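You operate a simulated robot arm through the tools that you are given. There is no shell and no other tool. Be economical: measure what you need, move in short steps, check, and stop when the job is done.

The job below is to be done with a simulated robot arm. You get a single attempt, and the scene is never put back.

Task
Give the clear and teal bottles 200 ml each from the filling machine.
Fine: one pull each with the slider on 200; end with the empty nest under the nozzle; the third stays empty.
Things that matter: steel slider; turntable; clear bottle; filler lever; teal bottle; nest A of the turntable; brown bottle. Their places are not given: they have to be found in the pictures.

It is judged by the outcome, as a careful person would: the job done as asked, and still so three seconds after it is handed in. It fails if anything else is knocked over, pushed out of place, dropped, spilled or broken.

Robot
A 6-joint arm with a two-finger parallel gripper, fixed in place. Base frame: the origin is at the foot of the arm, x ahead of it, y to its left, z up; the work surface is at about z = 0.003. Lengths are in m, angles in degrees, forces in N, time in s.
With the tool pointing down near the work surface it reaches from about 0.14 to 0.58 m from the base axis. Its first joint turns from -66.0 to 66.0 degrees. Payload 2.1 kg.
The TCP is the grasp point between the finger pads, 0.03 m short of the fingertips. In the tool frame z runs along the fingers and y along their closing line. Largest opening 0.094 m; finger width 0.028, thickness 0.01; the body of the gripper, 0.05 by 0.096 m, starts 0.055 m behind the TCP.
Orientation is that of the tool frame in the base frame, as a unit quaternion [x, y, z, w]. With the fingers straight down and closing along the base's y, the tool's x points along the base's -x, its y along +y and its z along -z.

Tools
- The arm moves only by the tool send_rows. Its argument "plan" is a list of rows, each an object of numbers (a shift or turn left out is 0, a gripper value left out holds the last): "jaw": the finger opening in m, from 0 to 0.094; "dx", "dy", "dz": the shift along the tool's x, y, z in units of 20 mm (1.0 is 20 mm); "wx", "wy", "wz": the turn, a rotation vector about the tool's x, y, z in units of 6 degrees (1.0 is 6 degrees). In form: [{"jaw": .., "dx": .., "dy": .., "dz": .., "wx": .., "wy": .., "wz": ..}, ...]. A call has 1 to 8 rows; each row shifts and turns the commanded pose from where the row before left it, along the tool's axes as they then stand. A call with a number of a shift or a turn outside -1 to 1 is refused whole. A row lasts 0.2 s, in which the tool goes at most 0.05 m and 8.6 degrees; a call with a longer step from one row to the next is refused whole, and so is a gripper value outside its range. A pose out of reach is approached as far as the arm can. The call stops where the force on the tool passes 40 N (or 10 N more than at its start, if that is more) or the arm is blocked; 0.2 s more then pass. Each finger travels about 0.072 m/s and halts on what it meets, pressing with about 26 N; the grip force reading is that of the motor and also rises with nothing between the fingers. The clock runs only during rows and for 0.2 s after the last one: add rows that do not move to give the fingers time. It gives the time, the measured TCP pose, the force on the tool (base axes), the opening and the grip force at its end, in the units of the frame above (readings bear some noise).
- Cameras (640 x 400 px; columns grow to the right, rows downward): "scene" is fixed at [0.0509, -0.3612, 0.5111]; the picture's right is [0.85, -0.53, 0.00], its down [-0.16, -0.26, -0.95] and it looks along [0.51, 0.81, -0.30] (base axes); focal length 265 px, centre (320, 200). "wrist" rides on the gripper at [0.076, 0.014, -0.102] in the tool frame; the picture's right is [-0.18, 0.98, 0.00], its down [-0.75, -0.14, -0.64] and it looks along [-0.63, -0.12, 0.77] (tool axes); focal length 243 px, centre (320, 200).
- snapshot(camera): a new picture of that camera. The clock stands still meanwhile.
- pixel_to_xyz(camera, pixels): there is no depth. For up to 12 entries [column, row, z] of the newest picture of that camera ("zoom" is the newest enlarged one), the place [x, y] in the base frame at which the ray of that pixel passes the height z, good to about 0.002 m. The clock stands still meanwhile.
- inspect(camera, box): a new picture of the part [left, top, right, bottom] of that camera's present view, enlarged. The clock stands still meanwhile.
- sign_off(): hands the job in; it is judged then, once.

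Go step by step. Measure first, check grasps and placings, and put right what went wrong. The budget is 80 turns and 38 pictures, counting those below and the enlarged ones. Unless the task says otherwise, let go and move clear before handing in, and close with one line.

The tools are called by a JSON object that holds its "name" and its "arguments". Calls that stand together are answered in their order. send_rows: Moves the arm, as the interface text tells. Its arguments: {"type":"object","properties":{"plan":{"type":"array","items":{"type":"object","properties":{"jaw":{"type":"number"},"dx":{"type":"number"},"dy":{"type":"number"},"dz":{"type":"number"},"wx":{"type":"number"},"wy":{"type":"number"},"wz":{"type":"number"}}}}},"required":["plan"]} The other tools are called the same way: snapshot (camera) takes a picture; pixel_to_xyz (camera, pixels) gives the place at which the rays of pixels pass given heights; inspect (camera, box) takes an enlarged picture of a part of a camera's view; sign_off () hands the job in.

At the start:

```text
clock: 0.0
position: [0.3225, 0.0058, 0.4329]
tool_rot: [0.0, 1.0, 0.0, 0.0]
wrist_force: [-0.1, 0.2, 0.8]
finger_gap: 0.0942
grip_force: 0.0
```

scene: 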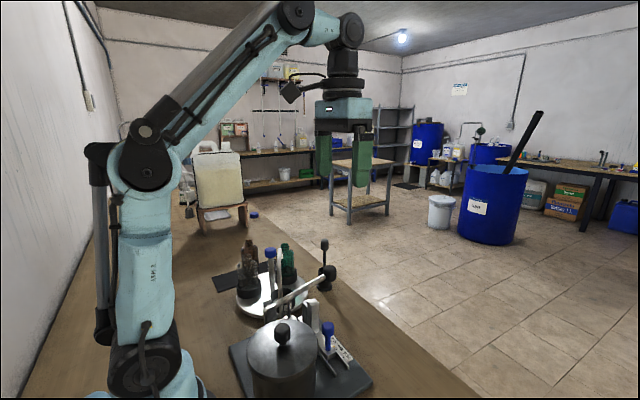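
wrist: 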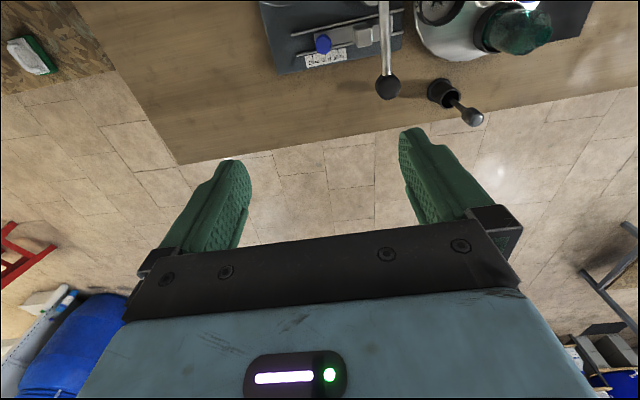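

The scene shows the turntable near (270,285), the filler tank near (282,360), and a slider with a blue knob near (328,335). I'll zoom in on these.

{"name": "inspect", "arguments": {"camera": "scene", "box": [200, 220, 380, 400]}}

{"name": "inspect", "arguments": {"camera": "wrist", "box": [240, 0, 600, 140]}}

```text
2.22 times, centred on (290, 310) of scene
```

zoom: 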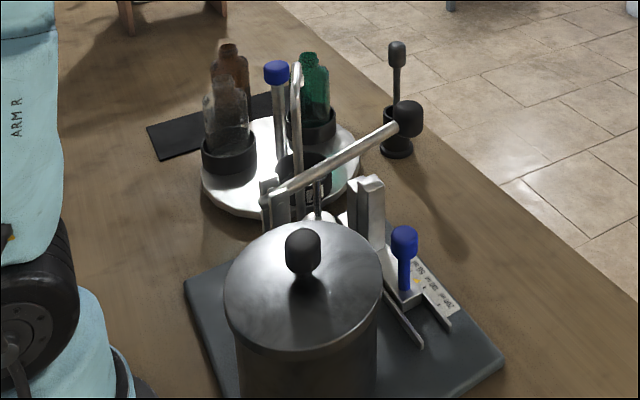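

```text
1.78 times, centred on (420, 70) of wrist
```

zoom: 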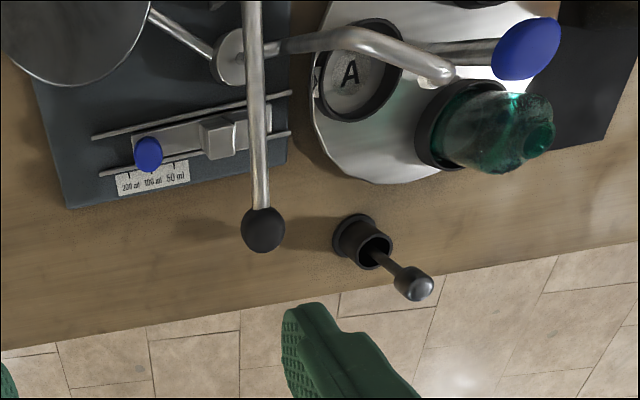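

Nest A appears empty, and the slider's pin is at 200 or close to it. I'll get positions from the wrist zoom.

{"name": "pixel_to_xyz", "arguments": {"camera": "zoom", "pixels": [[350, 72, 0.03], [262, 230, 0.15], [148, 152, 0.06], [128, 188, 0.02], [152, 183, 0.02], [175, 178, 0.02], [440, 150, 0.04], [527, 48, 0.15], [445, 75, 0.15], [362, 240, 0.03], [415, 285, 0.1], [215, 140, 0.03]]}}

{"name": "send_rows", "arguments": {"plan": [{"dx": 1}, {"dx": 1}, {"dx": 1}, {"dx": 1}, {"dx": 1}, {"dx": 1}, {"dx": 1}]}}

{"name": "snapshot", "arguments": {"camera": "wrist"}}

{"name": "snapshot", "arguments": {"camera": "scene"}}

```text
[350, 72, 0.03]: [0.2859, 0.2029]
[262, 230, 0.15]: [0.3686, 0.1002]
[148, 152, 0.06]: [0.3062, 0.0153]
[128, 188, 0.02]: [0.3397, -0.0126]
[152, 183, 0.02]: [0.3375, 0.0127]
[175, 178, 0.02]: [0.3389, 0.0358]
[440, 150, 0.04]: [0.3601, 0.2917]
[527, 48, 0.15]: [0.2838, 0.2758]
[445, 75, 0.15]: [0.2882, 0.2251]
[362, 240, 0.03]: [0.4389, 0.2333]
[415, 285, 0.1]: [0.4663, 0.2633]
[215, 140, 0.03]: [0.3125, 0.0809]
```

```text
clock: 1.6
position: [0.1822, 0.0054, 0.4335]
tool_rot: [0.001, 1.0, -0.001, 0.002]
wrist_force: [0.1, 0.6, 0.3]
finger_gap: 0.0941
grip_force: 0.1
```

```text
33 pictures are left
```

wrist: 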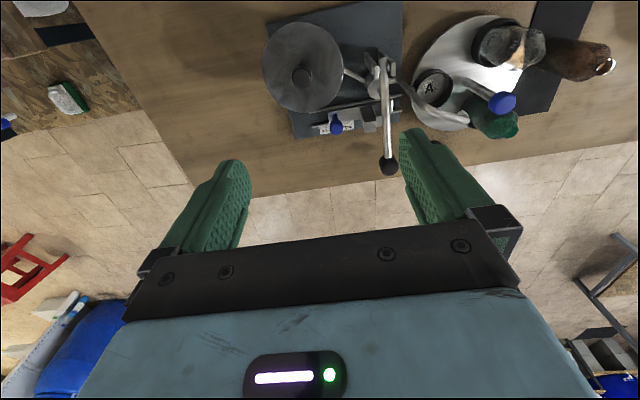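

```text
32 pictures are left
```

scene: 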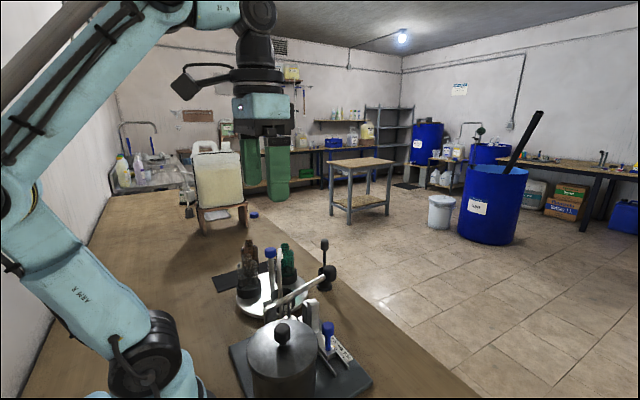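

Now the whole machine is visible in the wrist view, so I'll zoom in on it.

{"name": "inspect", "arguments": {"camera": "wrist", "box": [380, 0, 640, 160]}}

{"name": "inspect", "arguments": {"camera": "wrist", "box": [250, 10, 450, 180]}}

```text
2.46 times, centred on (510, 80) of wrist
```

zoom: 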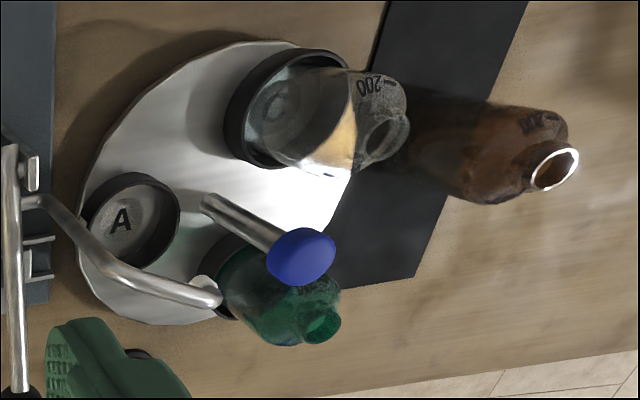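

```text
2.35 times, centred on (350, 95) of wrist
```

zoom: 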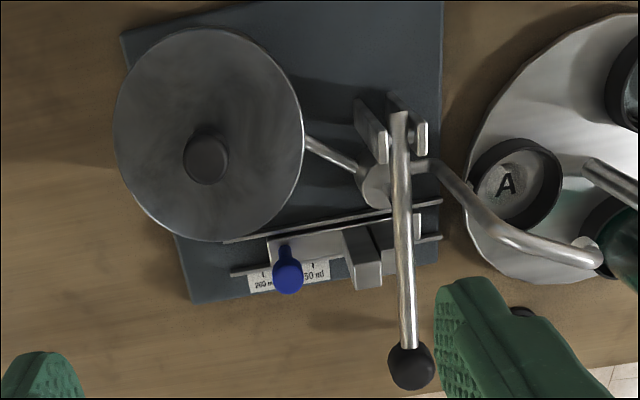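

The turntable has three nests: A is empty, and the other two hold the clear and teal bottles. Brown stands off the table. I'll tilt the wrist and look straight down over the table.

{"name": "send_rows", "arguments": {"plan": [{"dy": 1, "wy": 1}, {"dy": 1, "wy": 1}, {"dy": 1, "wy": 1}, {"dy": 1, "wy": 1}, {"dy": 1, "wy": 1}, {"dy": 1}, {"dy": 1}]}}

{"name": "snapshot", "arguments": {"camera": "wrist"}}

```text
clock: 3.2
position: [0.1731, 0.1557, 0.4319]
tool_rot: [0.002, 0.967, 0.001, -0.255]
wrist_force: [-1.0, 0.3, 0.5]
finger_gap: 0.0943
grip_force: 0.1
out of reach, approached as far as the arm can: row 5, 6
```

```text
29 pictures are left
```

wrist: 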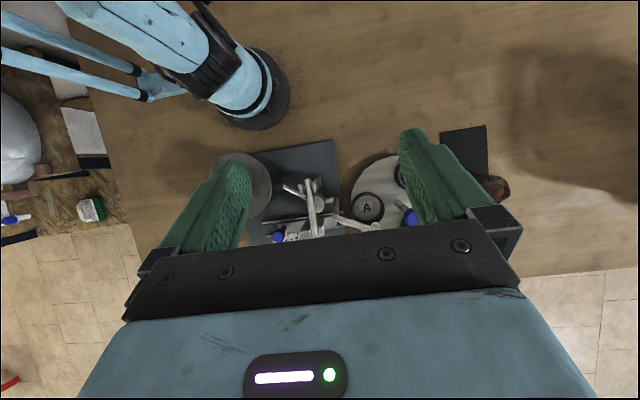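

That was too much tilt and the gripper hides the table, so I'll untilt part of the way.

{"name": "send_rows", "arguments": {"plan": [{"wy": -1}, {"wy": -1}, {"wy": -1}, {"wy": -1}]}}

{"name": "snapshot", "arguments": {"camera": "wrist"}}

```text
clock: 4.2
position: [0.1743, 0.1562, 0.4318]
tool_rot: [0.0, 0.999, 0.0, -0.05]
wrist_force: [0.1, 0.9, 0.6]
finger_gap: 0.094
grip_force: 0.1
```

```text
28 pictures are left
```

wrist: 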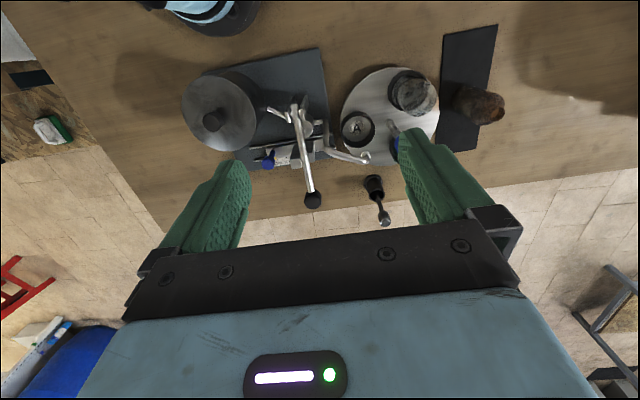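

{"name": "send_rows", "arguments": {"plan": [{"dy": 1}, {"dy": 1}, {"dy": 1}, {"dx": 0}]}}

{"name": "inspect", "arguments": {"camera": "wrist", "box": [230, 40, 470, 190]}}

```text
clock: 5.2
position: [0.1743, 0.2151, 0.4322]
tool_rot: [0.002, 0.999, -0.001, -0.052]
wrist_force: [-0.3, 0.4, 0.4]
finger_gap: 0.0941
grip_force: 0.0
```

```text
2.67 times, centred on (350, 115) of wrist
```

zoom: 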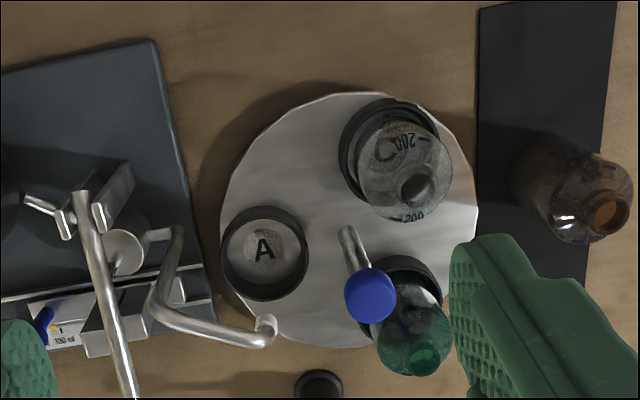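

The post sits at the disc's centre (347,232) and the nozzle tip is near (267,325). I'll convert these pixels to positions.

{"name": "pixel_to_xyz", "arguments": {"camera": "zoom", "pixels": [[220, 222, 0.02], [478, 222, 0.02], [349, 92, 0.02], [347, 232, 0.02], [265, 254, 0.045], [265, 250, 0.025], [392, 148, 0.045], [400, 300, 0.045], [370, 295, 0.12], [370, 295, 0.15], [267, 325, 0.15], [267, 325, 0.12]]}}

{"name": "inspect", "arguments": {"camera": "scene", "box": [220, 230, 350, 310]}}

```text
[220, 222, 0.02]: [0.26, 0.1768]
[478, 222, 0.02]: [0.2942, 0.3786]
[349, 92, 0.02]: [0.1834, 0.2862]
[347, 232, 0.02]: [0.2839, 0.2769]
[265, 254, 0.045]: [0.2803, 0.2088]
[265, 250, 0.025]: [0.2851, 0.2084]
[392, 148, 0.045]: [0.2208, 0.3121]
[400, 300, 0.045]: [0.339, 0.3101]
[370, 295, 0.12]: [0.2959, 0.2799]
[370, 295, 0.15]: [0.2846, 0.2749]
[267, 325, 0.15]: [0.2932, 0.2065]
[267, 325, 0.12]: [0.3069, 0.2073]
```

```text
4.92 times, centred on (285, 270) of scene
```

zoom: 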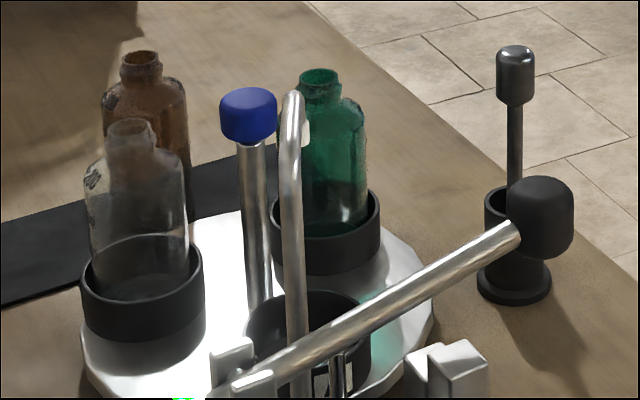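

The nozzle is over nest A at bearing 270°, and the disc is centred at about (0.284, 0.277). Next I'll get heights from the scene zoom and look closely at the slider.

{"name": "pixel_to_xyz", "arguments": {"camera": "zoom", "pixels": [[292, 92, 0.18], [292, 92, 0.2], [292, 92, 0.22], [248, 105, 0.14], [248, 105, 0.16], [248, 105, 0.18], [130, 125, 0.12], [130, 125, 0.14], [320, 75, 0.12], [320, 75, 0.14], [543, 218, 0.13], [543, 218, 0.16]]}}

{"name": "inspect", "arguments": {"camera": "scene", "box": [280, 300, 360, 370]}}

{"name": "send_rows", "arguments": {"plan": [{"dy": -1}, {"dy": -1}, {"dy": -1}, {"dy": -1}, {"dy": -1}, {"dy": -1}, {"dy": -1}, {"dy": -1}]}}

{"name": "inspect", "arguments": {"camera": "wrist", "box": [240, 60, 400, 190]}}

```text
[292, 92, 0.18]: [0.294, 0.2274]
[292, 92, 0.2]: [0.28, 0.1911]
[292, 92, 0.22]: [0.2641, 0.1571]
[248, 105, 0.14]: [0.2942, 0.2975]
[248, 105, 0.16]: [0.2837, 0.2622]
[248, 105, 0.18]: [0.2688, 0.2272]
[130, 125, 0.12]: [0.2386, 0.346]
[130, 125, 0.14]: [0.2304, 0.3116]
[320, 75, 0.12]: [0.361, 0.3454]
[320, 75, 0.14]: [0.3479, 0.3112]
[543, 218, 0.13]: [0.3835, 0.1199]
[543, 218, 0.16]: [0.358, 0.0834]
```

```text
5.71 times, centred on (320, 335) of scene
```

zoom: 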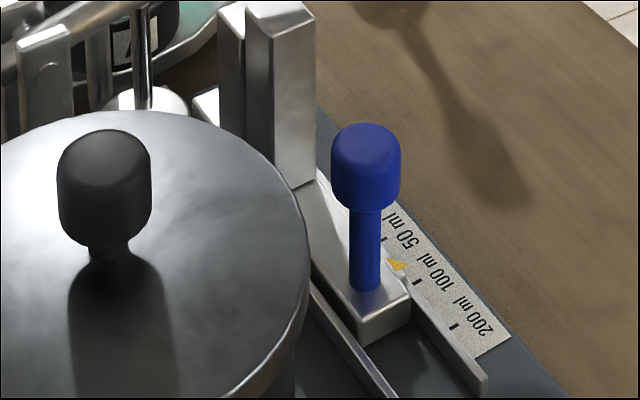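

```text
clock: 7.0
position: [0.1725, 0.0564, 0.4322]
tool_rot: [0.002, 0.999, -0.001, -0.051]
wrist_force: [0.1, 0.6, 0.1]
finger_gap: 0.094
grip_force: 0.1
```

```text
3.08 times, centred on (320, 125) of wrist
```

zoom: 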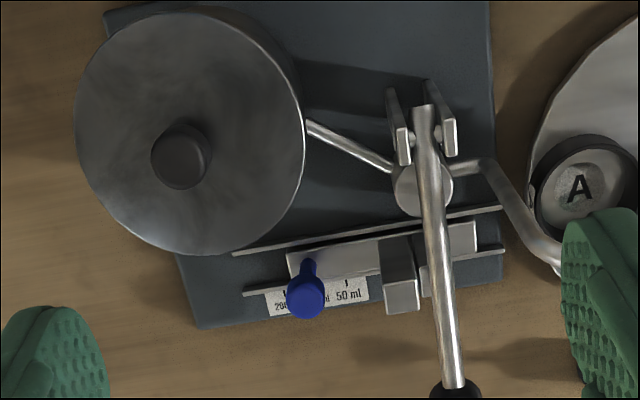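

The slider's yellow pointer sits between 50 and 100, so it has to go to the 200 end, towards -y. I'll measure the ticks and the pin.

{"name": "pixel_to_xyz", "arguments": {"camera": "scene", "pixels": [[331.4, 341.7, 0.02], [337.2, 349.5, 0.02], [343.3, 357.2, 0.02], [334.9, 346.4, 0.025], [327.9, 349.9, 0.03], [328.1, 328.9, 0.07], [328.1, 328.9, 0.08], [328.1, 328.9, 0.09], [328.1, 328.9, 0.1]]}}

{"name": "pixel_to_xyz", "arguments": {"camera": "zoom", "pixels": [[283, 292, 0.02], [347, 283, 0.02], [305, 298, 0.07], [305, 298, 0.08], [305, 298, 0.09], [308, 265, 0.03], [290, 270, 0.03], [476, 240, 0.03], [246, 292, 0.03], [450, 395, 0.15], [425, 110, 0.08], [400, 300, 0.08]]}}

```text
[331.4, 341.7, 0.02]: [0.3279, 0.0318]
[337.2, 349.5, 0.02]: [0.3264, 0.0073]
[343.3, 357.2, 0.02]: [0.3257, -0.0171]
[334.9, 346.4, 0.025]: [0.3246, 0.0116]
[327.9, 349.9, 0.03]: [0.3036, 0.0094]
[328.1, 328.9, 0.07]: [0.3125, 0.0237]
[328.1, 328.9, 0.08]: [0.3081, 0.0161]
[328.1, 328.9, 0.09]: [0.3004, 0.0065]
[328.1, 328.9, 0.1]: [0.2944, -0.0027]
```

```text
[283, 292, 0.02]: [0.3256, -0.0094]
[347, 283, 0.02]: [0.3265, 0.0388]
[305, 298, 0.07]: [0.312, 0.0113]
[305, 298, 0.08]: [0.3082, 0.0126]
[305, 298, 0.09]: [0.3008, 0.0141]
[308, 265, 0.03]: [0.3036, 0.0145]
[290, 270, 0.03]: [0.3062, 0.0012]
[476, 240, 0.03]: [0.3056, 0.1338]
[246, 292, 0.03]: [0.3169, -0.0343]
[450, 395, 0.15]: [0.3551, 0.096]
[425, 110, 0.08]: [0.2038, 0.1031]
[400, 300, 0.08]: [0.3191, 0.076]
```

The pin is at about (0.306, 0.013) with its knob near z 0.083, and the ticks are 24.5 mm apart. Before lowering the gripper, I'll check clearances to the tank and the lever.

{"name": "pixel_to_xyz", "arguments": {"camera": "zoom", "pixels": [[75, 130, 0.12], [305, 130, 0.12], [190, 255, 0.12], [180, 155, 0.16], [180, 155, 0.14], [425, 105, 0.1], [425, 105, 0.13], [440, 270, 0.13]]}}

{"name": "pixel_to_xyz", "arguments": {"camera": "scene", "pixels": [[282, 327, 0.13], [282, 327, 0.15], [282, 327, 0.17], [282, 355, 0.11], [282, 355, 0.13]]}}

```text
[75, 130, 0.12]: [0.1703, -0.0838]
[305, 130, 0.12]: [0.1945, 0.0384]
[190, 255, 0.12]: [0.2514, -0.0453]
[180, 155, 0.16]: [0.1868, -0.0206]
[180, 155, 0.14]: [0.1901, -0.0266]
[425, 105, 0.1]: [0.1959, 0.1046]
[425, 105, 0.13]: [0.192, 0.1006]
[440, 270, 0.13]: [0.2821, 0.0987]
```

```text
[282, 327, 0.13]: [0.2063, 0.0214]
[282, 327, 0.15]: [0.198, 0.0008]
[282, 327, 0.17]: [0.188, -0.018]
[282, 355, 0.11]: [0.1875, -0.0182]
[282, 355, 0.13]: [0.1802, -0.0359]
```

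Tank: centre about (0.187, -0.022), lid z about 0.12, and its own knob up to about z 0.185. I'll level the tool and go above the slider knob, turning the camera 18° away from the tank knob.

{"name": "send_rows", "arguments": {"plan": [{"wy": -0.97}, {"dx": -1, "dy": -0.3}, {"dx": -1, "dy": -0.3}, {"dx": -1, "dy": -0.3}, {"dx": -1, "dy": -0.3}, {"dx": -1, "dy": -0.3}, {"dx": -1, "dy": -0.3}, {"dx": -0.7, "dy": -0.35, "jaw": 0.07}]}}

{"name": "send_rows", "arguments": {"plan": [{"wz": 1, "dz": 1}, {"wz": 1, "dz": 1}, {"wz": 1, "dz": 1}, {"dz": 1}, {"dz": 1}, {"dz": 1}, {"dz": 1}, {"dz": 1}]}}

{"name": "snapshot", "arguments": {"camera": "wrist"}}

```text
clock: 8.8
position: [0.3085, 0.0114, 0.4332]
tool_rot: [0.001, 1.0, -0.001, 0.0]
wrist_force: [-0.1, 1.4, 1.1]
finger_gap: 0.07
grip_force: 0.1
```

```text
clock: 10.6
position: [0.3077, 0.0122, 0.2739]
tool_rot: [0.158, 0.988, 0.0, 0.001]
wrist_force: [-0.7, 0.4, 0.7]
finger_gap: 0.0697
grip_force: 0.0
```

```text
23 pictures are left
```

wrist: 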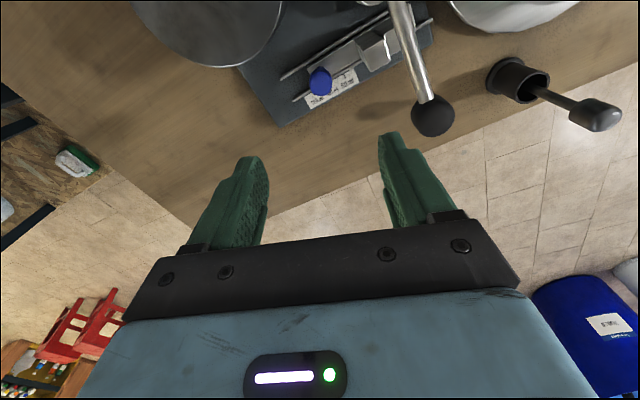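

{"name": "pixel_to_xyz", "arguments": {"camera": "wrist", "pixels": [[320, 81, 0.083], [320, 81, 0.09], [434, 115, 0.15], [434, 115, 0.145]]}}

{"name": "inspect", "arguments": {"camera": "wrist", "box": [270, 40, 390, 115]}}

```text
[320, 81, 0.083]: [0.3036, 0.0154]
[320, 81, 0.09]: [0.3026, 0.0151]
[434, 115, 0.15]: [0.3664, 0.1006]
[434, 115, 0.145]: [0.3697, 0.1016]
```

```text
5.33 times, centred on (330, 78) of wrist
```

zoom: 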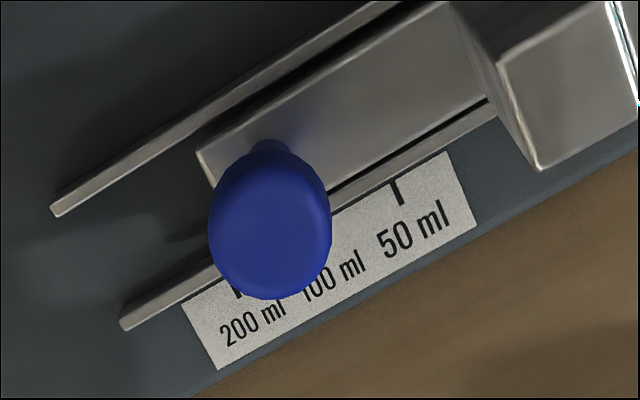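

The knob is at (0.304, 0.015). I'll descend onto it and close.

{"name": "pixel_to_xyz", "arguments": {"camera": "zoom", "pixels": [[237, 292, 0.012], [237, 292, 0.02], [398, 192, 0.012], [398, 192, 0.02], [203, 160, 0.03]]}}

{"name": "send_rows", "arguments": {"plan": [{"dx": 0.2, "dy": 0.1, "dz": 1}, {"dz": 1}, {"dz": 1}, {"dz": 1}, {"dz": 1}, {"dz": 1}, {"dz": 1}, {"dz": 1}]}}

{"name": "send_rows", "arguments": {"plan": [{"dz": 1}, {"dz": 0.25}, {"jaw": 0.06}, {"jaw": 0.04}, {"jaw": 0.02}, {"jaw": 0.02}, {"jaw": 0.01}, {"jaw": 0.01}]}}

```text
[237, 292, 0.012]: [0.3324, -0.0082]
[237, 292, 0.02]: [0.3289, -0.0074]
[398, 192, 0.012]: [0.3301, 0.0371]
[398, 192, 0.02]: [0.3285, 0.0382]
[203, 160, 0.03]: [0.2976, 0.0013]
```

```text
clock: 12.4
position: [0.3042, 0.0141, 0.1117]
tool_rot: [0.158, 0.987, -0.002, 0.0]
wrist_force: [-0.7, 0.4, -0.4]
finger_gap: 0.0703
grip_force: 0.1
```

```text
clock: 12.7
position: [0.3037, 0.0148, 0.1087]
tool_rot: [0.157, 0.988, 0.003, -0.003]
wrist_force: [-3.2, -2.2, 18.5]
finger_gap: 0.0685
grip_force: 0.2
stopped in row 1: the force on the tool passed its limit (the readings are from after the stop); the commanded pose is now the measured one
```

I touched something at z 0.109, most likely the fingertip on the tall block beside the slider. I'll back up, narrow the jaws and look.

{"name": "send_rows", "arguments": {"plan": [{"dz": -0.8}, {"jaw": 0.042}, {"jaw": 0.042}, {}]}}

{"name": "snapshot", "arguments": {"camera": "scene"}}

{"name": "inspect", "arguments": {"camera": "scene", "box": [240, 230, 400, 370]}}

```text
clock: 13.7
position: [0.3048, 0.0143, 0.1247]
tool_rot: [0.158, 0.987, 0.003, -0.003]
wrist_force: [-0.6, -0.2, 1.2]
finger_gap: 0.0421
grip_force: 0.1
```

```text
21 pictures are left
```

scene: 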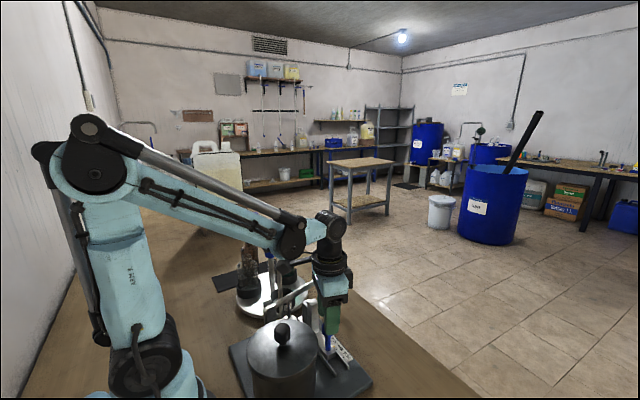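

```text
2.86 times, centred on (320, 300) of scene
```

zoom: 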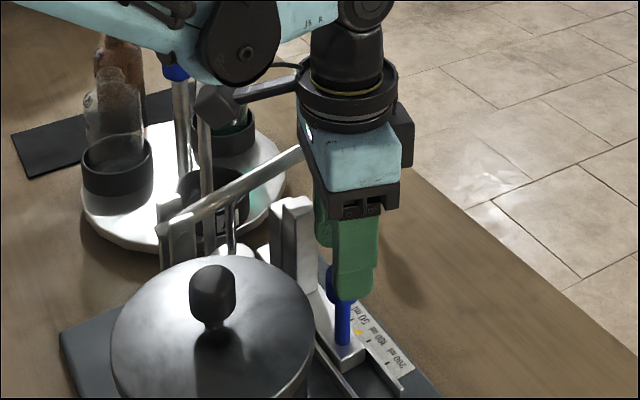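

The jaws are now at 42 mm and look clear of the block. I'll descend gently and grip.

{"name": "send_rows", "arguments": {"plan": [{"dz": 0.5}, {"dz": 0.5}, {"dz": 0.5}, {"dz": 0.2}, {}]}}

```text
clock: 14.9
position: [0.3055, 0.0153, 0.0898]
tool_rot: [0.157, 0.988, 0.003, -0.003]
wrist_force: [-1.1, 0.5, 0.2]
finger_gap: 0.0423
grip_force: 0.1
```

{"name": "send_rows", "arguments": {"plan": [{"jaw": 0.02}, {"jaw": 0.01}, {"jaw": 0.01}, {}]}}

```text
clock: 15.9
position: [0.3045, 0.0144, 0.0903]
tool_rot: [0.157, 0.988, 0.003, -0.003]
wrist_force: [-3.6, -3.2, -5.1]
finger_gap: 0.0251
grip_force: 44.8
```

I've got the knob at a 25 mm gap. I'll slide it about 23 mm towards -y.

{"name": "send_rows", "arguments": {"plan": [{"dx": -0.085, "dy": -0.26}, {"dx": -0.085, "dy": -0.26}, {"dx": -0.085, "dy": -0.26}, {"dx": -0.085, "dy": -0.27}, {}]}}

{"name": "inspect", "arguments": {"camera": "scene", "box": [290, 300, 370, 370]}}

```text
clock: 17.1
position: [0.3051, -0.0077, 0.0901]
tool_rot: [0.157, 0.988, 0.003, -0.002]
wrist_force: [0.0, -4.5, -37.7]
finger_gap: 0.0253
grip_force: 44.8
```

```text
5.71 times, centred on (330, 335) of scene
```

zoom: 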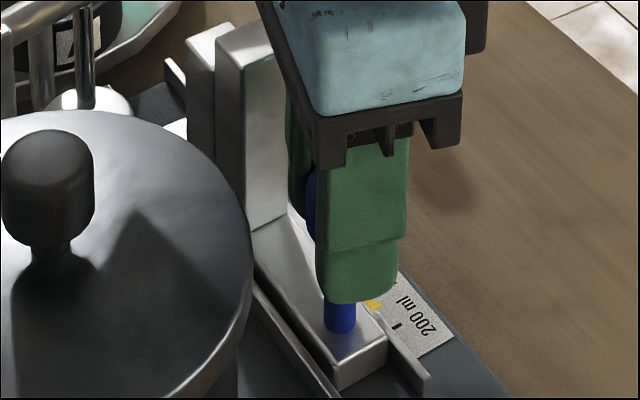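

The pointer is at (372,305) with the 200 tick at (397,326), so parallax matters here. I'll release, lift and take a wrist view from the side.

{"name": "send_rows", "arguments": {"plan": [{"jaw": 0.042}, {"jaw": 0.042}, {"jaw": 0.042}, {"dz": -1}, {"dz": -1}, {"dz": -1}, {"dz": -1}, {"dz": -1}]}}

{"name": "send_rows", "arguments": {"plan": [{"dx": 0.6, "dy": 1}, {"dx": 0.6, "dy": 1}, {"dx": 0.6, "dy": 1}, {"dx": 0.6, "dy": 0}, {}]}}

{"name": "inspect", "arguments": {"camera": "wrist", "box": [200, 20, 360, 120]}}

{"name": "inspect", "arguments": {"camera": "scene", "box": [310, 320, 360, 370]}}

```text
clock: 18.9
position: [0.3053, -0.009, 0.191]
tool_rot: [0.157, 0.988, 0.004, -0.003]
wrist_force: [-0.3, 1.1, 0.3]
finger_gap: 0.0421
grip_force: 0.1
```

```text
clock: 20.1
position: [0.2777, 0.0665, 0.1893]
tool_rot: [0.158, 0.987, 0.003, -0.003]
wrist_force: [0.3, 0.1, -0.8]
finger_gap: 0.0418
grip_force: 0.2
```

```text
4.00 times, centred on (280, 70) of wrist
```

zoom: 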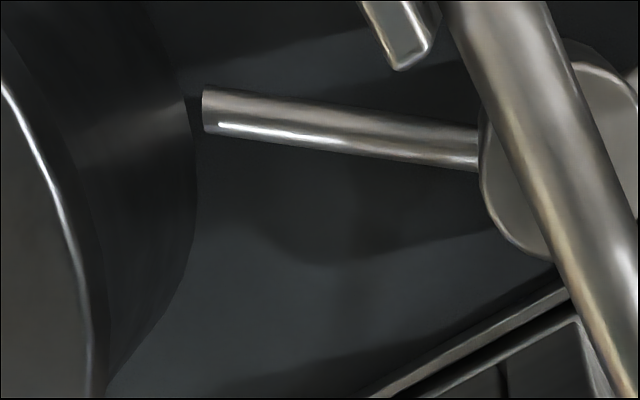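

```text
8.00 times, centred on (335, 345) of scene
```

zoom: 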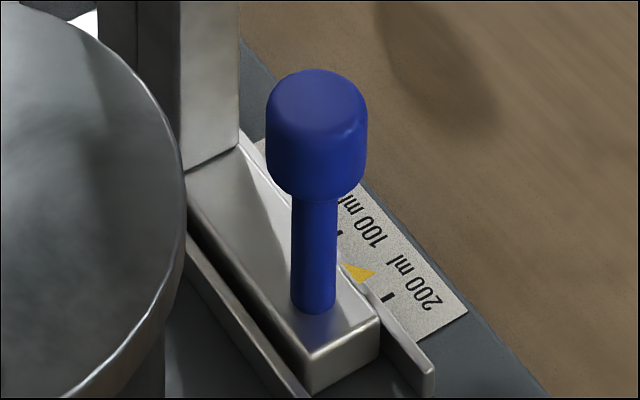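

{"name": "inspect", "arguments": {"camera": "wrist", "box": [160, 80, 320, 190]}}

```text
3.64 times, centred on (240, 135) of wrist
```

zoom: 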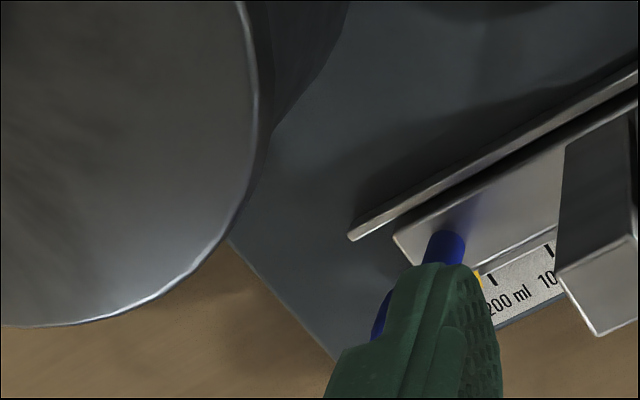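

{"name": "pixel_to_xyz", "arguments": {"camera": "zoom", "pixels": [[481, 278, 0.015], [481, 278, 0.02], [481, 278, 0.025], [491, 280, 0.01], [491, 280, 0.015], [491, 280, 0.02], [550, 250, 0.01], [550, 250, 0.015]]}}

{"name": "pixel_to_xyz", "arguments": {"camera": "scene", "pixels": [[341.5, 354, 0.015], [341.5, 354, 0.02], [341.5, 354, 0.025], [343.4, 357.1, 0.01], [343.4, 357.1, 0.015], [343.4, 357.1, 0.02], [337.5, 349.3, 0.01], [337.5, 349.3, 0.015]]}}

```text
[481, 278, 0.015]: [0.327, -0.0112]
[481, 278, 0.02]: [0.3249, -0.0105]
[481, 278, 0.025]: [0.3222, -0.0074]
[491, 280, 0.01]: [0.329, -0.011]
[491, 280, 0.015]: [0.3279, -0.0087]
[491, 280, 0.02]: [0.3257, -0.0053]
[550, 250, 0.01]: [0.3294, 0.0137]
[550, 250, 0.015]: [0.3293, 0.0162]
```

```text
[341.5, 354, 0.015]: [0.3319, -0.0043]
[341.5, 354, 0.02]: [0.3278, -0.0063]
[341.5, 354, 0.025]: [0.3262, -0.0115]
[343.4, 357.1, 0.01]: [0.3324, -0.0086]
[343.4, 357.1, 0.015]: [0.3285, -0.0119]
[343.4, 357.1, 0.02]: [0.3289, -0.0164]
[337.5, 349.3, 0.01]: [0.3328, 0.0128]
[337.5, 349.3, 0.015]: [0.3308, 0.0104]
```

Both views agree on the pointer at y about -0.009 and the 200 tick at about -0.010, so the slider is on 200. Now I'll go above the turntable's central knob.

{"name": "send_rows", "arguments": {"plan": [{"dz": -1, "wz": -1}, {"dz": -1, "wz": -1}, {"dz": -1, "wz": -1}, {"dz": -0.5}, {"dy": 1}, {"dy": 1}, {"dy": 1}, {"dy": 1}]}}

{"name": "send_rows", "arguments": {"plan": [{"dy": 1}, {"dy": 1}, {"dy": 1}, {"dy": 1}, {"dy": 1}, {"dy": 1}, {"dy": 0.5}, {}]}}

{"name": "snapshot", "arguments": {"camera": "wrist"}}

```text
clock: 21.9
position: [0.2785, 0.1434, 0.2614]
tool_rot: [0.001, 1.0, 0.004, -0.002]
wrist_force: [0.1, -0.8, -0.4]
finger_gap: 0.0421
grip_force: 0.1
```

```text
clock: 23.7
position: [0.2782, 0.2732, 0.2617]
tool_rot: [0.001, 1.0, 0.004, -0.002]
wrist_force: [-0.5, 0.1, 0.3]
finger_gap: 0.042
grip_force: 0.1
```

```text
15 pictures are left
```

wrist: 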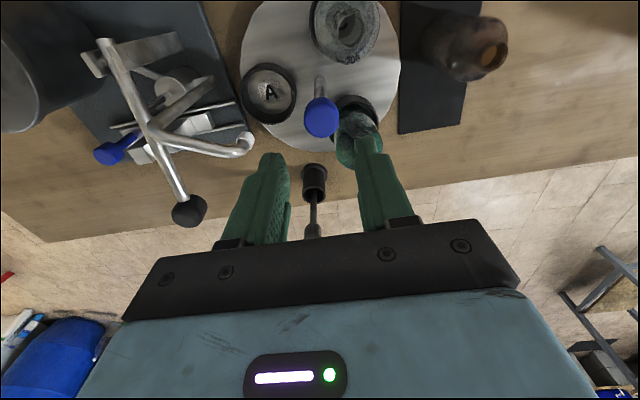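

{"name": "pixel_to_xyz", "arguments": {"camera": "wrist", "pixels": [[321, 118, 0.15], [321, 118, 0.16], [320, 78, 0.02], [246, 138, 0.18], [246, 138, 0.16], [373, 128, 0.14], [352, 20, 0.14], [268, 92, 0.045]]}}

```text
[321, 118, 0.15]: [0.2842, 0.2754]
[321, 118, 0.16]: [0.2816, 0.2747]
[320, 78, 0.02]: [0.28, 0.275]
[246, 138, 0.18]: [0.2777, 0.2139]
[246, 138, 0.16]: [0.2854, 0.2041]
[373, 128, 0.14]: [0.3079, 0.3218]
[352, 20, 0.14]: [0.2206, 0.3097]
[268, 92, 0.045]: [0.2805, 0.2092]
```

The knob is at (0.283, 0.275). Descending to z about 0.152 and gripping it.

{"name": "send_rows", "arguments": {"plan": [{"dx": -0.22, "dy": 0.08, "dz": 1, "jaw": 0.046}, {"dz": 1}, {"dz": 1}, {"dz": 1}, {"dz": 0.8}, {"dz": 0.6}, {}]}}

{"name": "send_rows", "arguments": {"plan": [{"jaw": 0.02}, {"jaw": 0.01}, {"jaw": 0.01}, {}]}}

```text
clock: 25.3
position: [0.2812, 0.275, 0.1538]
tool_rot: [0.001, 1.0, 0.003, -0.003]
wrist_force: [-0.2, -0.5, 0.6]
finger_gap: 0.0466
grip_force: 0.0
```

```text
clock: 26.3
position: [0.2807, 0.2752, 0.1533]
tool_rot: [0.0, 1.0, 0.003, -0.003]
wrist_force: [-1.1, -16.8, -5.9]
finger_gap: 0.0326
grip_force: 44.9
```

The grip is on at 32.6 mm. Turning the table anticlockwise (-wz) a little first.

{"name": "send_rows", "arguments": {"plan": [{"dy": -0.06}, {"wz": -1}, {"wz": -1}, {}]}}

{"name": "snapshot", "arguments": {"camera": "scene"}}

```text
clock: 27.3
position: [0.2815, 0.2732, 0.154]
tool_rot: [-0.106, 0.994, 0.003, -0.003]
wrist_force: [-8.6, -19.7, -10.2]
finger_gap: 0.0329
grip_force: 44.7
```

```text
14 pictures are left
```

scene: 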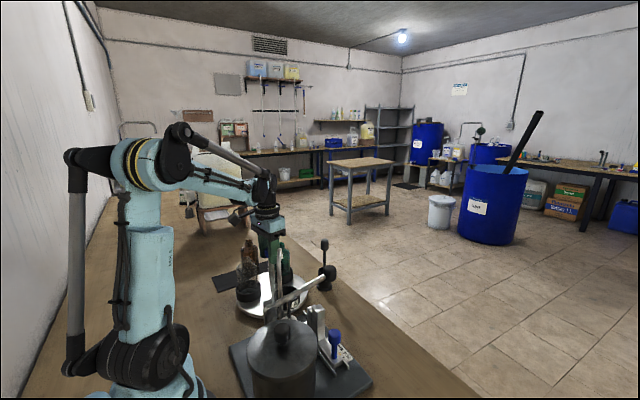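

{"name": "inspect", "arguments": {"camera": "scene", "box": [220, 220, 350, 320]}}

```text
4.00 times, centred on (285, 270) of scene
```

zoom: 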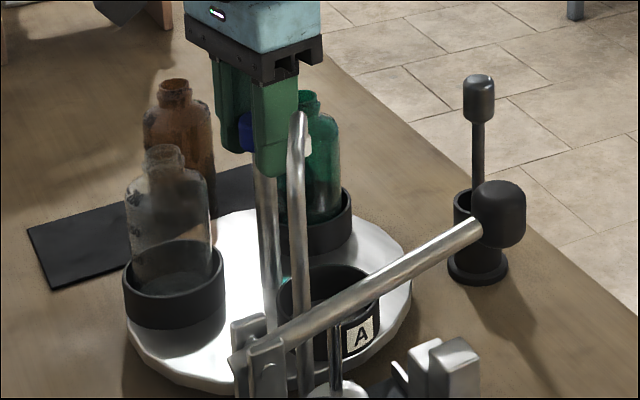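

The table is following: nest A and its label have moved to the right. I'll continue the turn.

{"name": "send_rows", "arguments": {"plan": [{"wz": -1}, {"wz": -1}, {"wz": -1}, {"wz": -1}, {"wz": -1}, {"wz": -1}, {"wz": -1}, {"wz": -1}]}}

{"name": "send_rows", "arguments": {"plan": [{"wz": -1}, {"wz": -1}, {"wz": -1}, {"wz": -1}, {"wz": -1}, {"wz": -1}, {"wz": -1}, {"wz": -1}]}}

{"name": "send_rows", "arguments": {"plan": [{"wz": -1}, {"wz": -1}, {}]}}

{"name": "inspect", "arguments": {"camera": "scene", "box": [220, 220, 350, 320]}}

```text
clock: 29.1
position: [0.2836, 0.2729, 0.1536]
tool_rot: [-0.5, 0.866, -0.001, 0.0]
wrist_force: [8.8, -27.8, 9.2]
finger_gap: 0.0316
grip_force: 45.9
```

```text
clock: 30.9
position: [0.2838, 0.2746, 0.1544]
tool_rot: [0.809, -0.587, -0.001, -0.005]
wrist_force: [36.7, 2.2, 17.0]
finger_gap: 0.0309
grip_force: 44.4
```

```text
clock: 31.7
position: [0.2843, 0.275, 0.1532]
tool_rot: [0.866, -0.5, -0.001, -0.006]
wrist_force: [37.3, 0.5, 21.8]
finger_gap: 0.0311
grip_force: 44.7
```

```text
4.00 times, centred on (285, 270) of scene
```

zoom: 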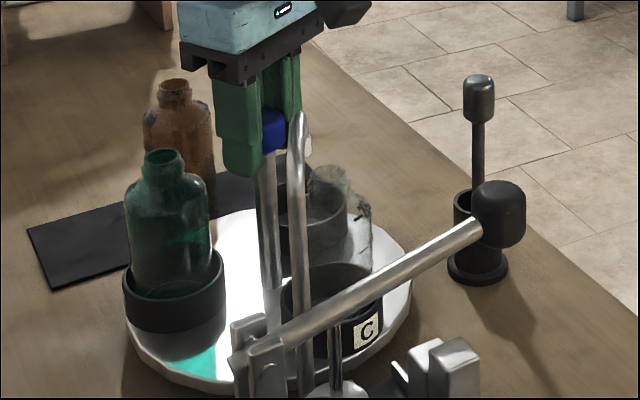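

The clear bottle looks wrong at (345,220), so I'll look from the wrist before moving anything.

{"name": "snapshot", "arguments": {"camera": "wrist"}}

{"name": "inspect", "arguments": {"camera": "scene", "box": [265, 245, 335, 315]}}

```text
11 pictures are left
```

wrist: 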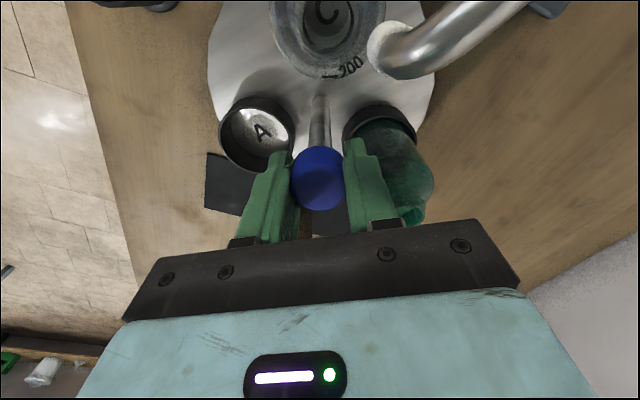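

```text
5.71 times, centred on (300, 280) of scene
```

zoom: 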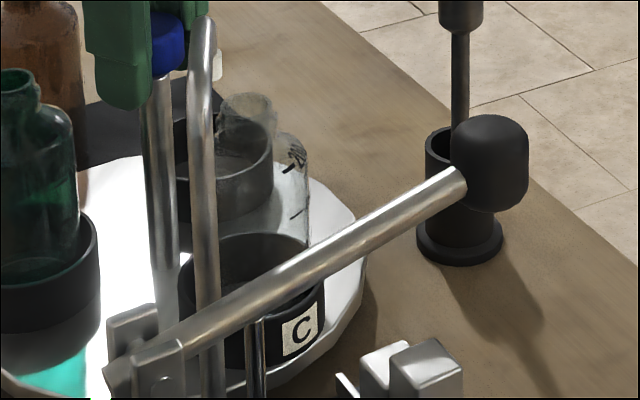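

The clear bottle is in fact upright in nest C. It seems to be turned a little too far though, so I'll measure the nest positions.

{"name": "pixel_to_xyz", "arguments": {"camera": "wrist", "pixels": [[258, 133, 0.045], [258, 131, 0.025], [380, 132, 0.045], [328, 10, 0.022], [320, 100, 0.02], [318, 180, 0.15], [384, 50, 0.18], [384, 50, 0.165]]}}

```text
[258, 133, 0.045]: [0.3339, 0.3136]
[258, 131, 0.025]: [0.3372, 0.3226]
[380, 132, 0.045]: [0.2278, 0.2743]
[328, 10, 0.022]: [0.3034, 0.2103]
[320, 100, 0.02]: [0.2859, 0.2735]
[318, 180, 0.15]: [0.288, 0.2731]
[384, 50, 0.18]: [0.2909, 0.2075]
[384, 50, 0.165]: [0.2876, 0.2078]
```

Nest C is at bearing about 286°, roughly 15° past the nozzle at about 271°. I'll turn it back.

{"name": "send_rows", "arguments": {"plan": [{"wz": 0.8}, {"wz": 0.8}, {"wz": 0.9}, {}]}}

{"name": "snapshot", "arguments": {"camera": "wrist"}}

```text
clock: 32.7
position: [0.2843, 0.2767, 0.1535]
tool_rot: [0.792, -0.61, -0.001, -0.006]
wrist_force: [33.5, 9.7, 6.0]
finger_gap: 0.0309
grip_force: 45.0
```

```text
9 pictures are left
```

wrist: 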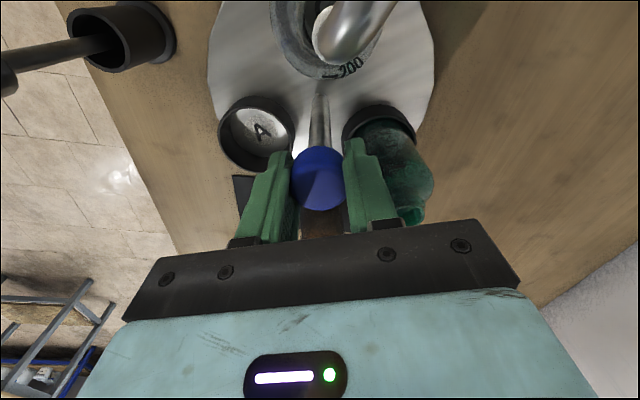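

{"name": "pixel_to_xyz", "arguments": {"camera": "wrist", "pixels": [[258, 133, 0.045], [263, 130, 0.02], [380, 132, 0.045], [328, 35, 0.165], [328, 35, 0.18], [328, 35, 0.15], [326, 3, 0.045]]}}

{"name": "inspect", "arguments": {"camera": "scene", "box": [250, 235, 330, 315]}}

```text
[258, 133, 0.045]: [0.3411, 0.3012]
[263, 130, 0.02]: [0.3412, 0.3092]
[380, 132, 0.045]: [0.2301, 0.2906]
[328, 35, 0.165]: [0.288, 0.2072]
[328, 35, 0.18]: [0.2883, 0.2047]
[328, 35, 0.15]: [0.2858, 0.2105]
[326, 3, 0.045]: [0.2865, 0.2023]
```

```text
5.00 times, centred on (290, 275) of scene
```

zoom: 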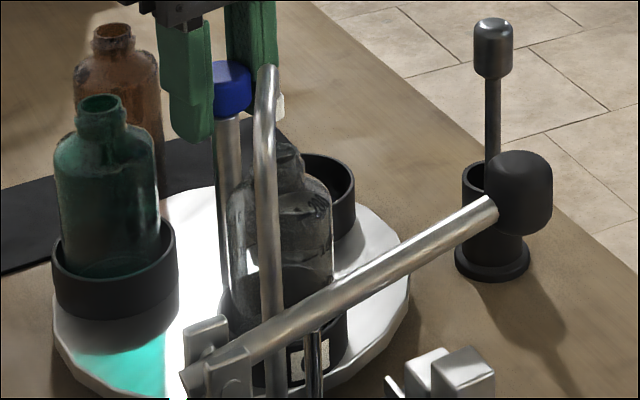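

Alignment now matches the start: the tip at (278,110) is above the mouth at (282,160), and label C is where A was. I'll release, lift and unwind the wrist.

{"name": "send_rows", "arguments": {"plan": [{"jaw": 0.046}, {"jaw": 0.046}, {}, {"dz": -1}, {"dz": -1}, {"dz": -1}, {"dz": -1}, {"dz": -1}]}}

{"name": "send_rows", "arguments": {"plan": [{"wz": 1}, {"wz": 1}, {"wz": 1}, {"wz": 1}, {"wz": 1}, {"wz": 1}, {"wz": 1}, {"wz": 1}]}}

{"name": "send_rows", "arguments": {"plan": [{"wz": 1}, {"wz": 1}, {"wz": 1}, {"wz": 1}, {"wz": 1}, {"wz": 1}, {"wz": 1}, {"wz": 1}]}}

{"name": "send_rows", "arguments": {"plan": [{"wz": 1}, {"wz": 0.5}, {}]}}

```text
clock: 34.5
position: [0.2818, 0.2733, 0.2551]
tool_rot: [0.793, -0.61, -0.004, -0.002]
wrist_force: [-1.0, -0.2, 0.5]
finger_gap: 0.046
grip_force: 0.1
```

```text
clock: 36.3
position: [0.2829, 0.2751, 0.2543]
tool_rot: [-0.475, 0.88, 0.005, 0.0]
wrist_force: [-0.1, -0.5, -0.3]
finger_gap: 0.046
grip_force: 0.1
```

```text
clock: 38.1
position: [0.2836, 0.275, 0.2553]
tool_rot: [-0.077, 0.997, 0.004, -0.002]
wrist_force: [0.2, 0.0, 0.3]
finger_gap: 0.0461
grip_force: 0.1
```

```text
clock: 38.9
position: [0.2837, 0.2743, 0.2546]
tool_rot: [0.001, 1.0, 0.003, -0.003]
wrist_force: [0.0, 0.6, -0.1]
finger_gap: 0.046
grip_force: 0.1
```

Checking that the table stayed put after the release.

{"name": "snapshot", "arguments": {"camera": "wrist"}}

```text
7 pictures are left
```

wrist: 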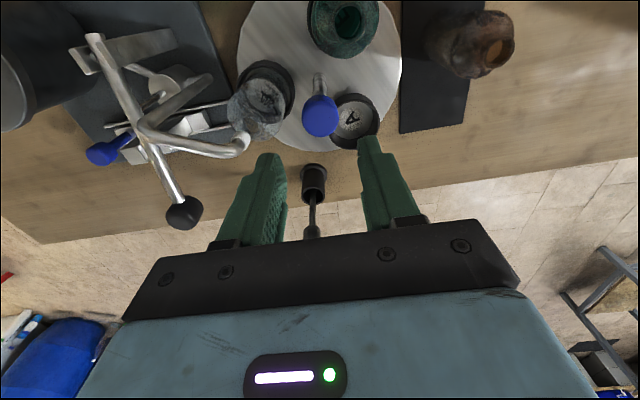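

{"name": "pixel_to_xyz", "arguments": {"camera": "wrist", "pixels": [[356, 118, 0.045], [350, 21, 0.14], [266, 87, 0.045], [240, 143, 0.165], [241, 120, 0.14], [185, 213, 0.147], [185, 213, 0.16]]}}

```text
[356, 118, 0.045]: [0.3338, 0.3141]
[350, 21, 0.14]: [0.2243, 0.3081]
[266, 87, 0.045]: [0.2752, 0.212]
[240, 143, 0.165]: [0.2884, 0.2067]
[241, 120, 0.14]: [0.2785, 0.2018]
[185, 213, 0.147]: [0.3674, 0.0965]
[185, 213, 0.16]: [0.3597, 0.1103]
```

Nest C is holding under the nozzle: the teal mouth now sits where the clear one was at the start. I'll go above the lever ball at (0.368, 0.100) and estimate the pivot height.

{"name": "pixel_to_xyz", "arguments": {"camera": "scene", "pixels": [[266.6, 312, 0.05], [266.6, 312, 0.07], [266.6, 312, 0.09], [266.6, 312, 0.11]]}}

{"name": "send_rows", "arguments": {"plan": [{"dx": -0.5, "dy": -1, "jaw": 0.0}, {"dx": -0.5, "dy": -1}, {"dx": -0.5, "dy": -1}, {"dx": -0.5, "dy": -1}, {"dx": -0.5, "dy": -1}, {"dx": -0.5, "dy": -1}, {"dx": -0.6, "dy": -1}, {"dx": -0.6, "dy": -1}]}}

{"name": "send_rows", "arguments": {"plan": [{"dx": -0.1, "dy": -0.68}, {"dz": 1}, {"dz": 1}, {}]}}

```text
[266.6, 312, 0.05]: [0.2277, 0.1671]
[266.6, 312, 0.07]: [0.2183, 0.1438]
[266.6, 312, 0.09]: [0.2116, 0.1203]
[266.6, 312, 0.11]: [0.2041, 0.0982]
```

```text
clock: 40.7
position: [0.3656, 0.1138, 0.2528]
tool_rot: [0.001, 1.0, 0.004, -0.003]
wrist_force: [0.1, 0.2, 0.0]
finger_gap: 0.0
grip_force: 26.2
```

```text
clock: 41.7
position: [0.3676, 0.0999, 0.213]
tool_rot: [0.001, 1.0, 0.003, -0.003]
wrist_force: [0.4, 0.1, -0.1]
finger_gap: 0.0
grip_force: 25.6
```

The pivot is around (0.205, 0.10, 0.107) and the fingers are closed above the ball. Pressing the lever down in short steps along its arc.

{"name": "send_rows", "arguments": {"plan": [{"dz": 0.6}, {"dz": 0.6}, {"dz": 0.6}, {"dz": 0.6}, {"dz": 0.6}, {}]}}

```text
clock: 43.1
position: [0.3683, 0.1028, 0.1513]
tool_rot: [0.001, 1.0, 0.003, -0.002]
wrist_force: [-0.1, -0.5, 0.4]
finger_gap: 0.0
grip_force: 25.6
```

There's no force at z 0.151, so I'll check whether the lever moved.

{"name": "inspect", "arguments": {"camera": "scene", "box": [250, 220, 370, 320]}}

```text
4.00 times, centred on (310, 270) of scene
```

zoom: 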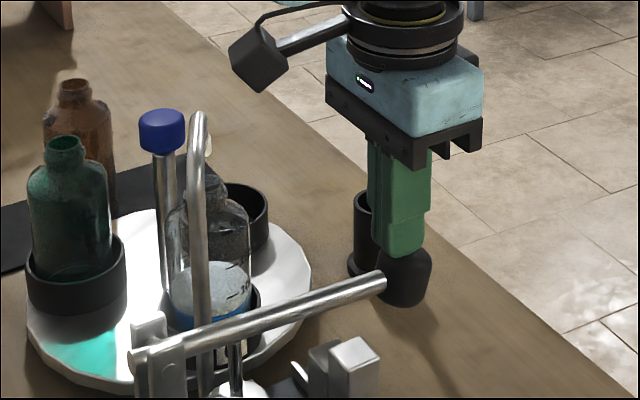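

The lever is going down and the clear bottle is filling with blue liquid. I'll continue the stroke to its stop.

{"name": "send_rows", "arguments": {"plan": [{"dz": 0.5}, {"dz": 0.5, "dx": 0.1}, {"dz": 0.5, "dx": 0.1}, {"dz": 0.5, "dx": 0.2}, {}]}}

```text
clock: 44.3
position: [0.3612, 0.101, 0.1124]
tool_rot: [0.001, 1.0, 0.004, -0.003]
wrist_force: [0.1, -0.5, 1.6]
finger_gap: 0.0001
grip_force: 26.1
```

{"name": "send_rows", "arguments": {"plan": [{"dz": 0.4, "dx": 0.1}, {"dz": 0.4, "dx": 0.15}, {"dz": 0.4, "dx": 0.2}, {"dz": 0.4, "dx": 0.2}, {}]}}

{"name": "inspect", "arguments": {"camera": "scene", "box": [250, 220, 370, 320]}}

```text
clock: 45.3
position: [0.3513, 0.1014, 0.0866]
tool_rot: [0.001, 1.0, 0.004, -0.002]
wrist_force: [-0.9, -0.2, 23.3]
finger_gap: 0.0
grip_force: 25.4
stopped in row 4: the force on the tool passed its limit (the readings are from after the stop); the commanded pose is now the measured one
```

```text
4.00 times, centred on (310, 270) of scene
```

zoom: 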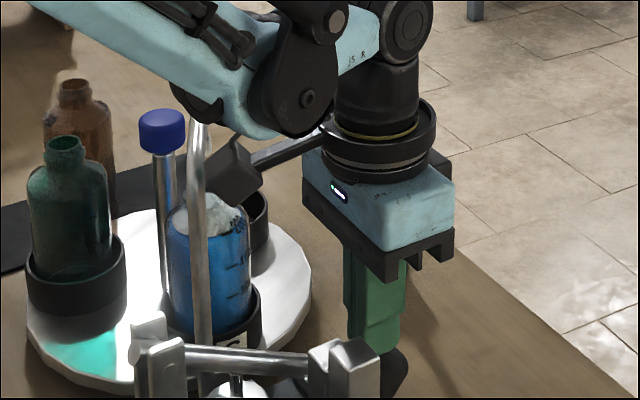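

The lever hit its end stop at z 0.087 and the clear bottle is filled to the 200 mark. I'll retrace upwards.

{"name": "send_rows", "arguments": {"plan": [{"dz": -0.6, "dx": -0.3}, {"dz": -0.7, "dx": -0.3}, {"dz": -0.7, "dx": -0.2}, {"dz": -0.8, "dx": -0.1}, {"dz": -1}, {"dz": -1}, {"dz": -1}, {"dz": -1}]}}

{"name": "send_rows", "arguments": {"plan": [{"dz": -1}, {"dz": -0.8, "jaw": 0.046}, {"jaw": 0.046}, {}]}}

{"name": "snapshot", "arguments": {"camera": "wrist"}}

```text
clock: 47.1
position: [0.3676, 0.1004, 0.2209]
tool_rot: [0.001, 1.0, 0.003, -0.002]
wrist_force: [1.4, -0.9, -0.2]
finger_gap: 0.0002
grip_force: 25.7
```

```text
clock: 48.1
position: [0.3678, 0.1013, 0.2576]
tool_rot: [0.001, 1.0, 0.002, -0.002]
wrist_force: [0.5, 0.3, 0.1]
finger_gap: 0.046
grip_force: 0.1
```

```text
4 pictures are left
```

wrist: 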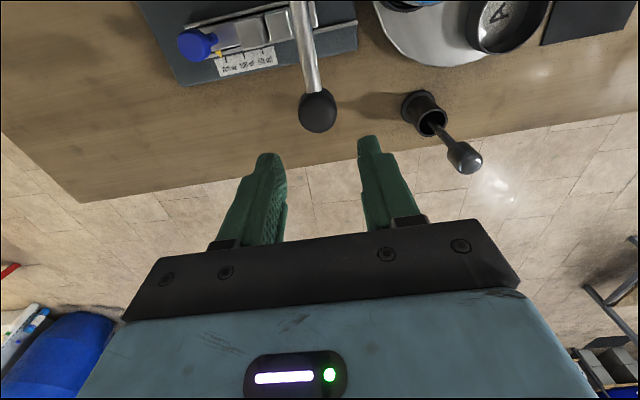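

The lever has sprung back up. Now I'll return to the turntable knob for the second index.

{"name": "send_rows", "arguments": {"plan": [{"dx": 0.5, "dy": 1}, {"dx": 0.5, "dy": 1}, {"dx": 0.5, "dy": 1}, {"dx": 0.5, "dy": 1}, {"dx": 0.5, "dy": 1}, {"dx": 0.5, "dy": 1}, {"dx": 0.6, "dy": 1}, {"dx": 0.6, "dy": 1}]}}

{"name": "send_rows", "arguments": {"plan": [{"dy": 0.66}, {"dz": 1}, {"dz": 1}, {"dz": 1}, {"dz": 1}, {"dz": 0.7}, {"dz": 0.5}, {}]}}

```text
clock: 49.9
position: [0.2842, 0.2621, 0.2607]
tool_rot: [0.001, 1.0, 0.003, -0.002]
wrist_force: [-0.5, 0.2, 0.5]
finger_gap: 0.0463
grip_force: 0.0
```

```text
clock: 51.7
position: [0.2841, 0.2733, 0.1552]
tool_rot: [0.001, 1.0, 0.003, -0.002]
wrist_force: [-0.1, 0.1, -0.4]
finger_gap: 0.046
grip_force: 0.2
```

{"name": "send_rows", "arguments": {"plan": [{"dy": 0.05, "jaw": 0.03}, {"jaw": 0.01}, {"jaw": 0.01}, {}]}}

```text
clock: 52.7
position: [0.284, 0.2741, 0.1559]
tool_rot: [0.002, 1.0, 0.003, -0.002]
wrist_force: [-1.9, -5.4, 0.9]
finger_gap: 0.0318
grip_force: 45.2
```

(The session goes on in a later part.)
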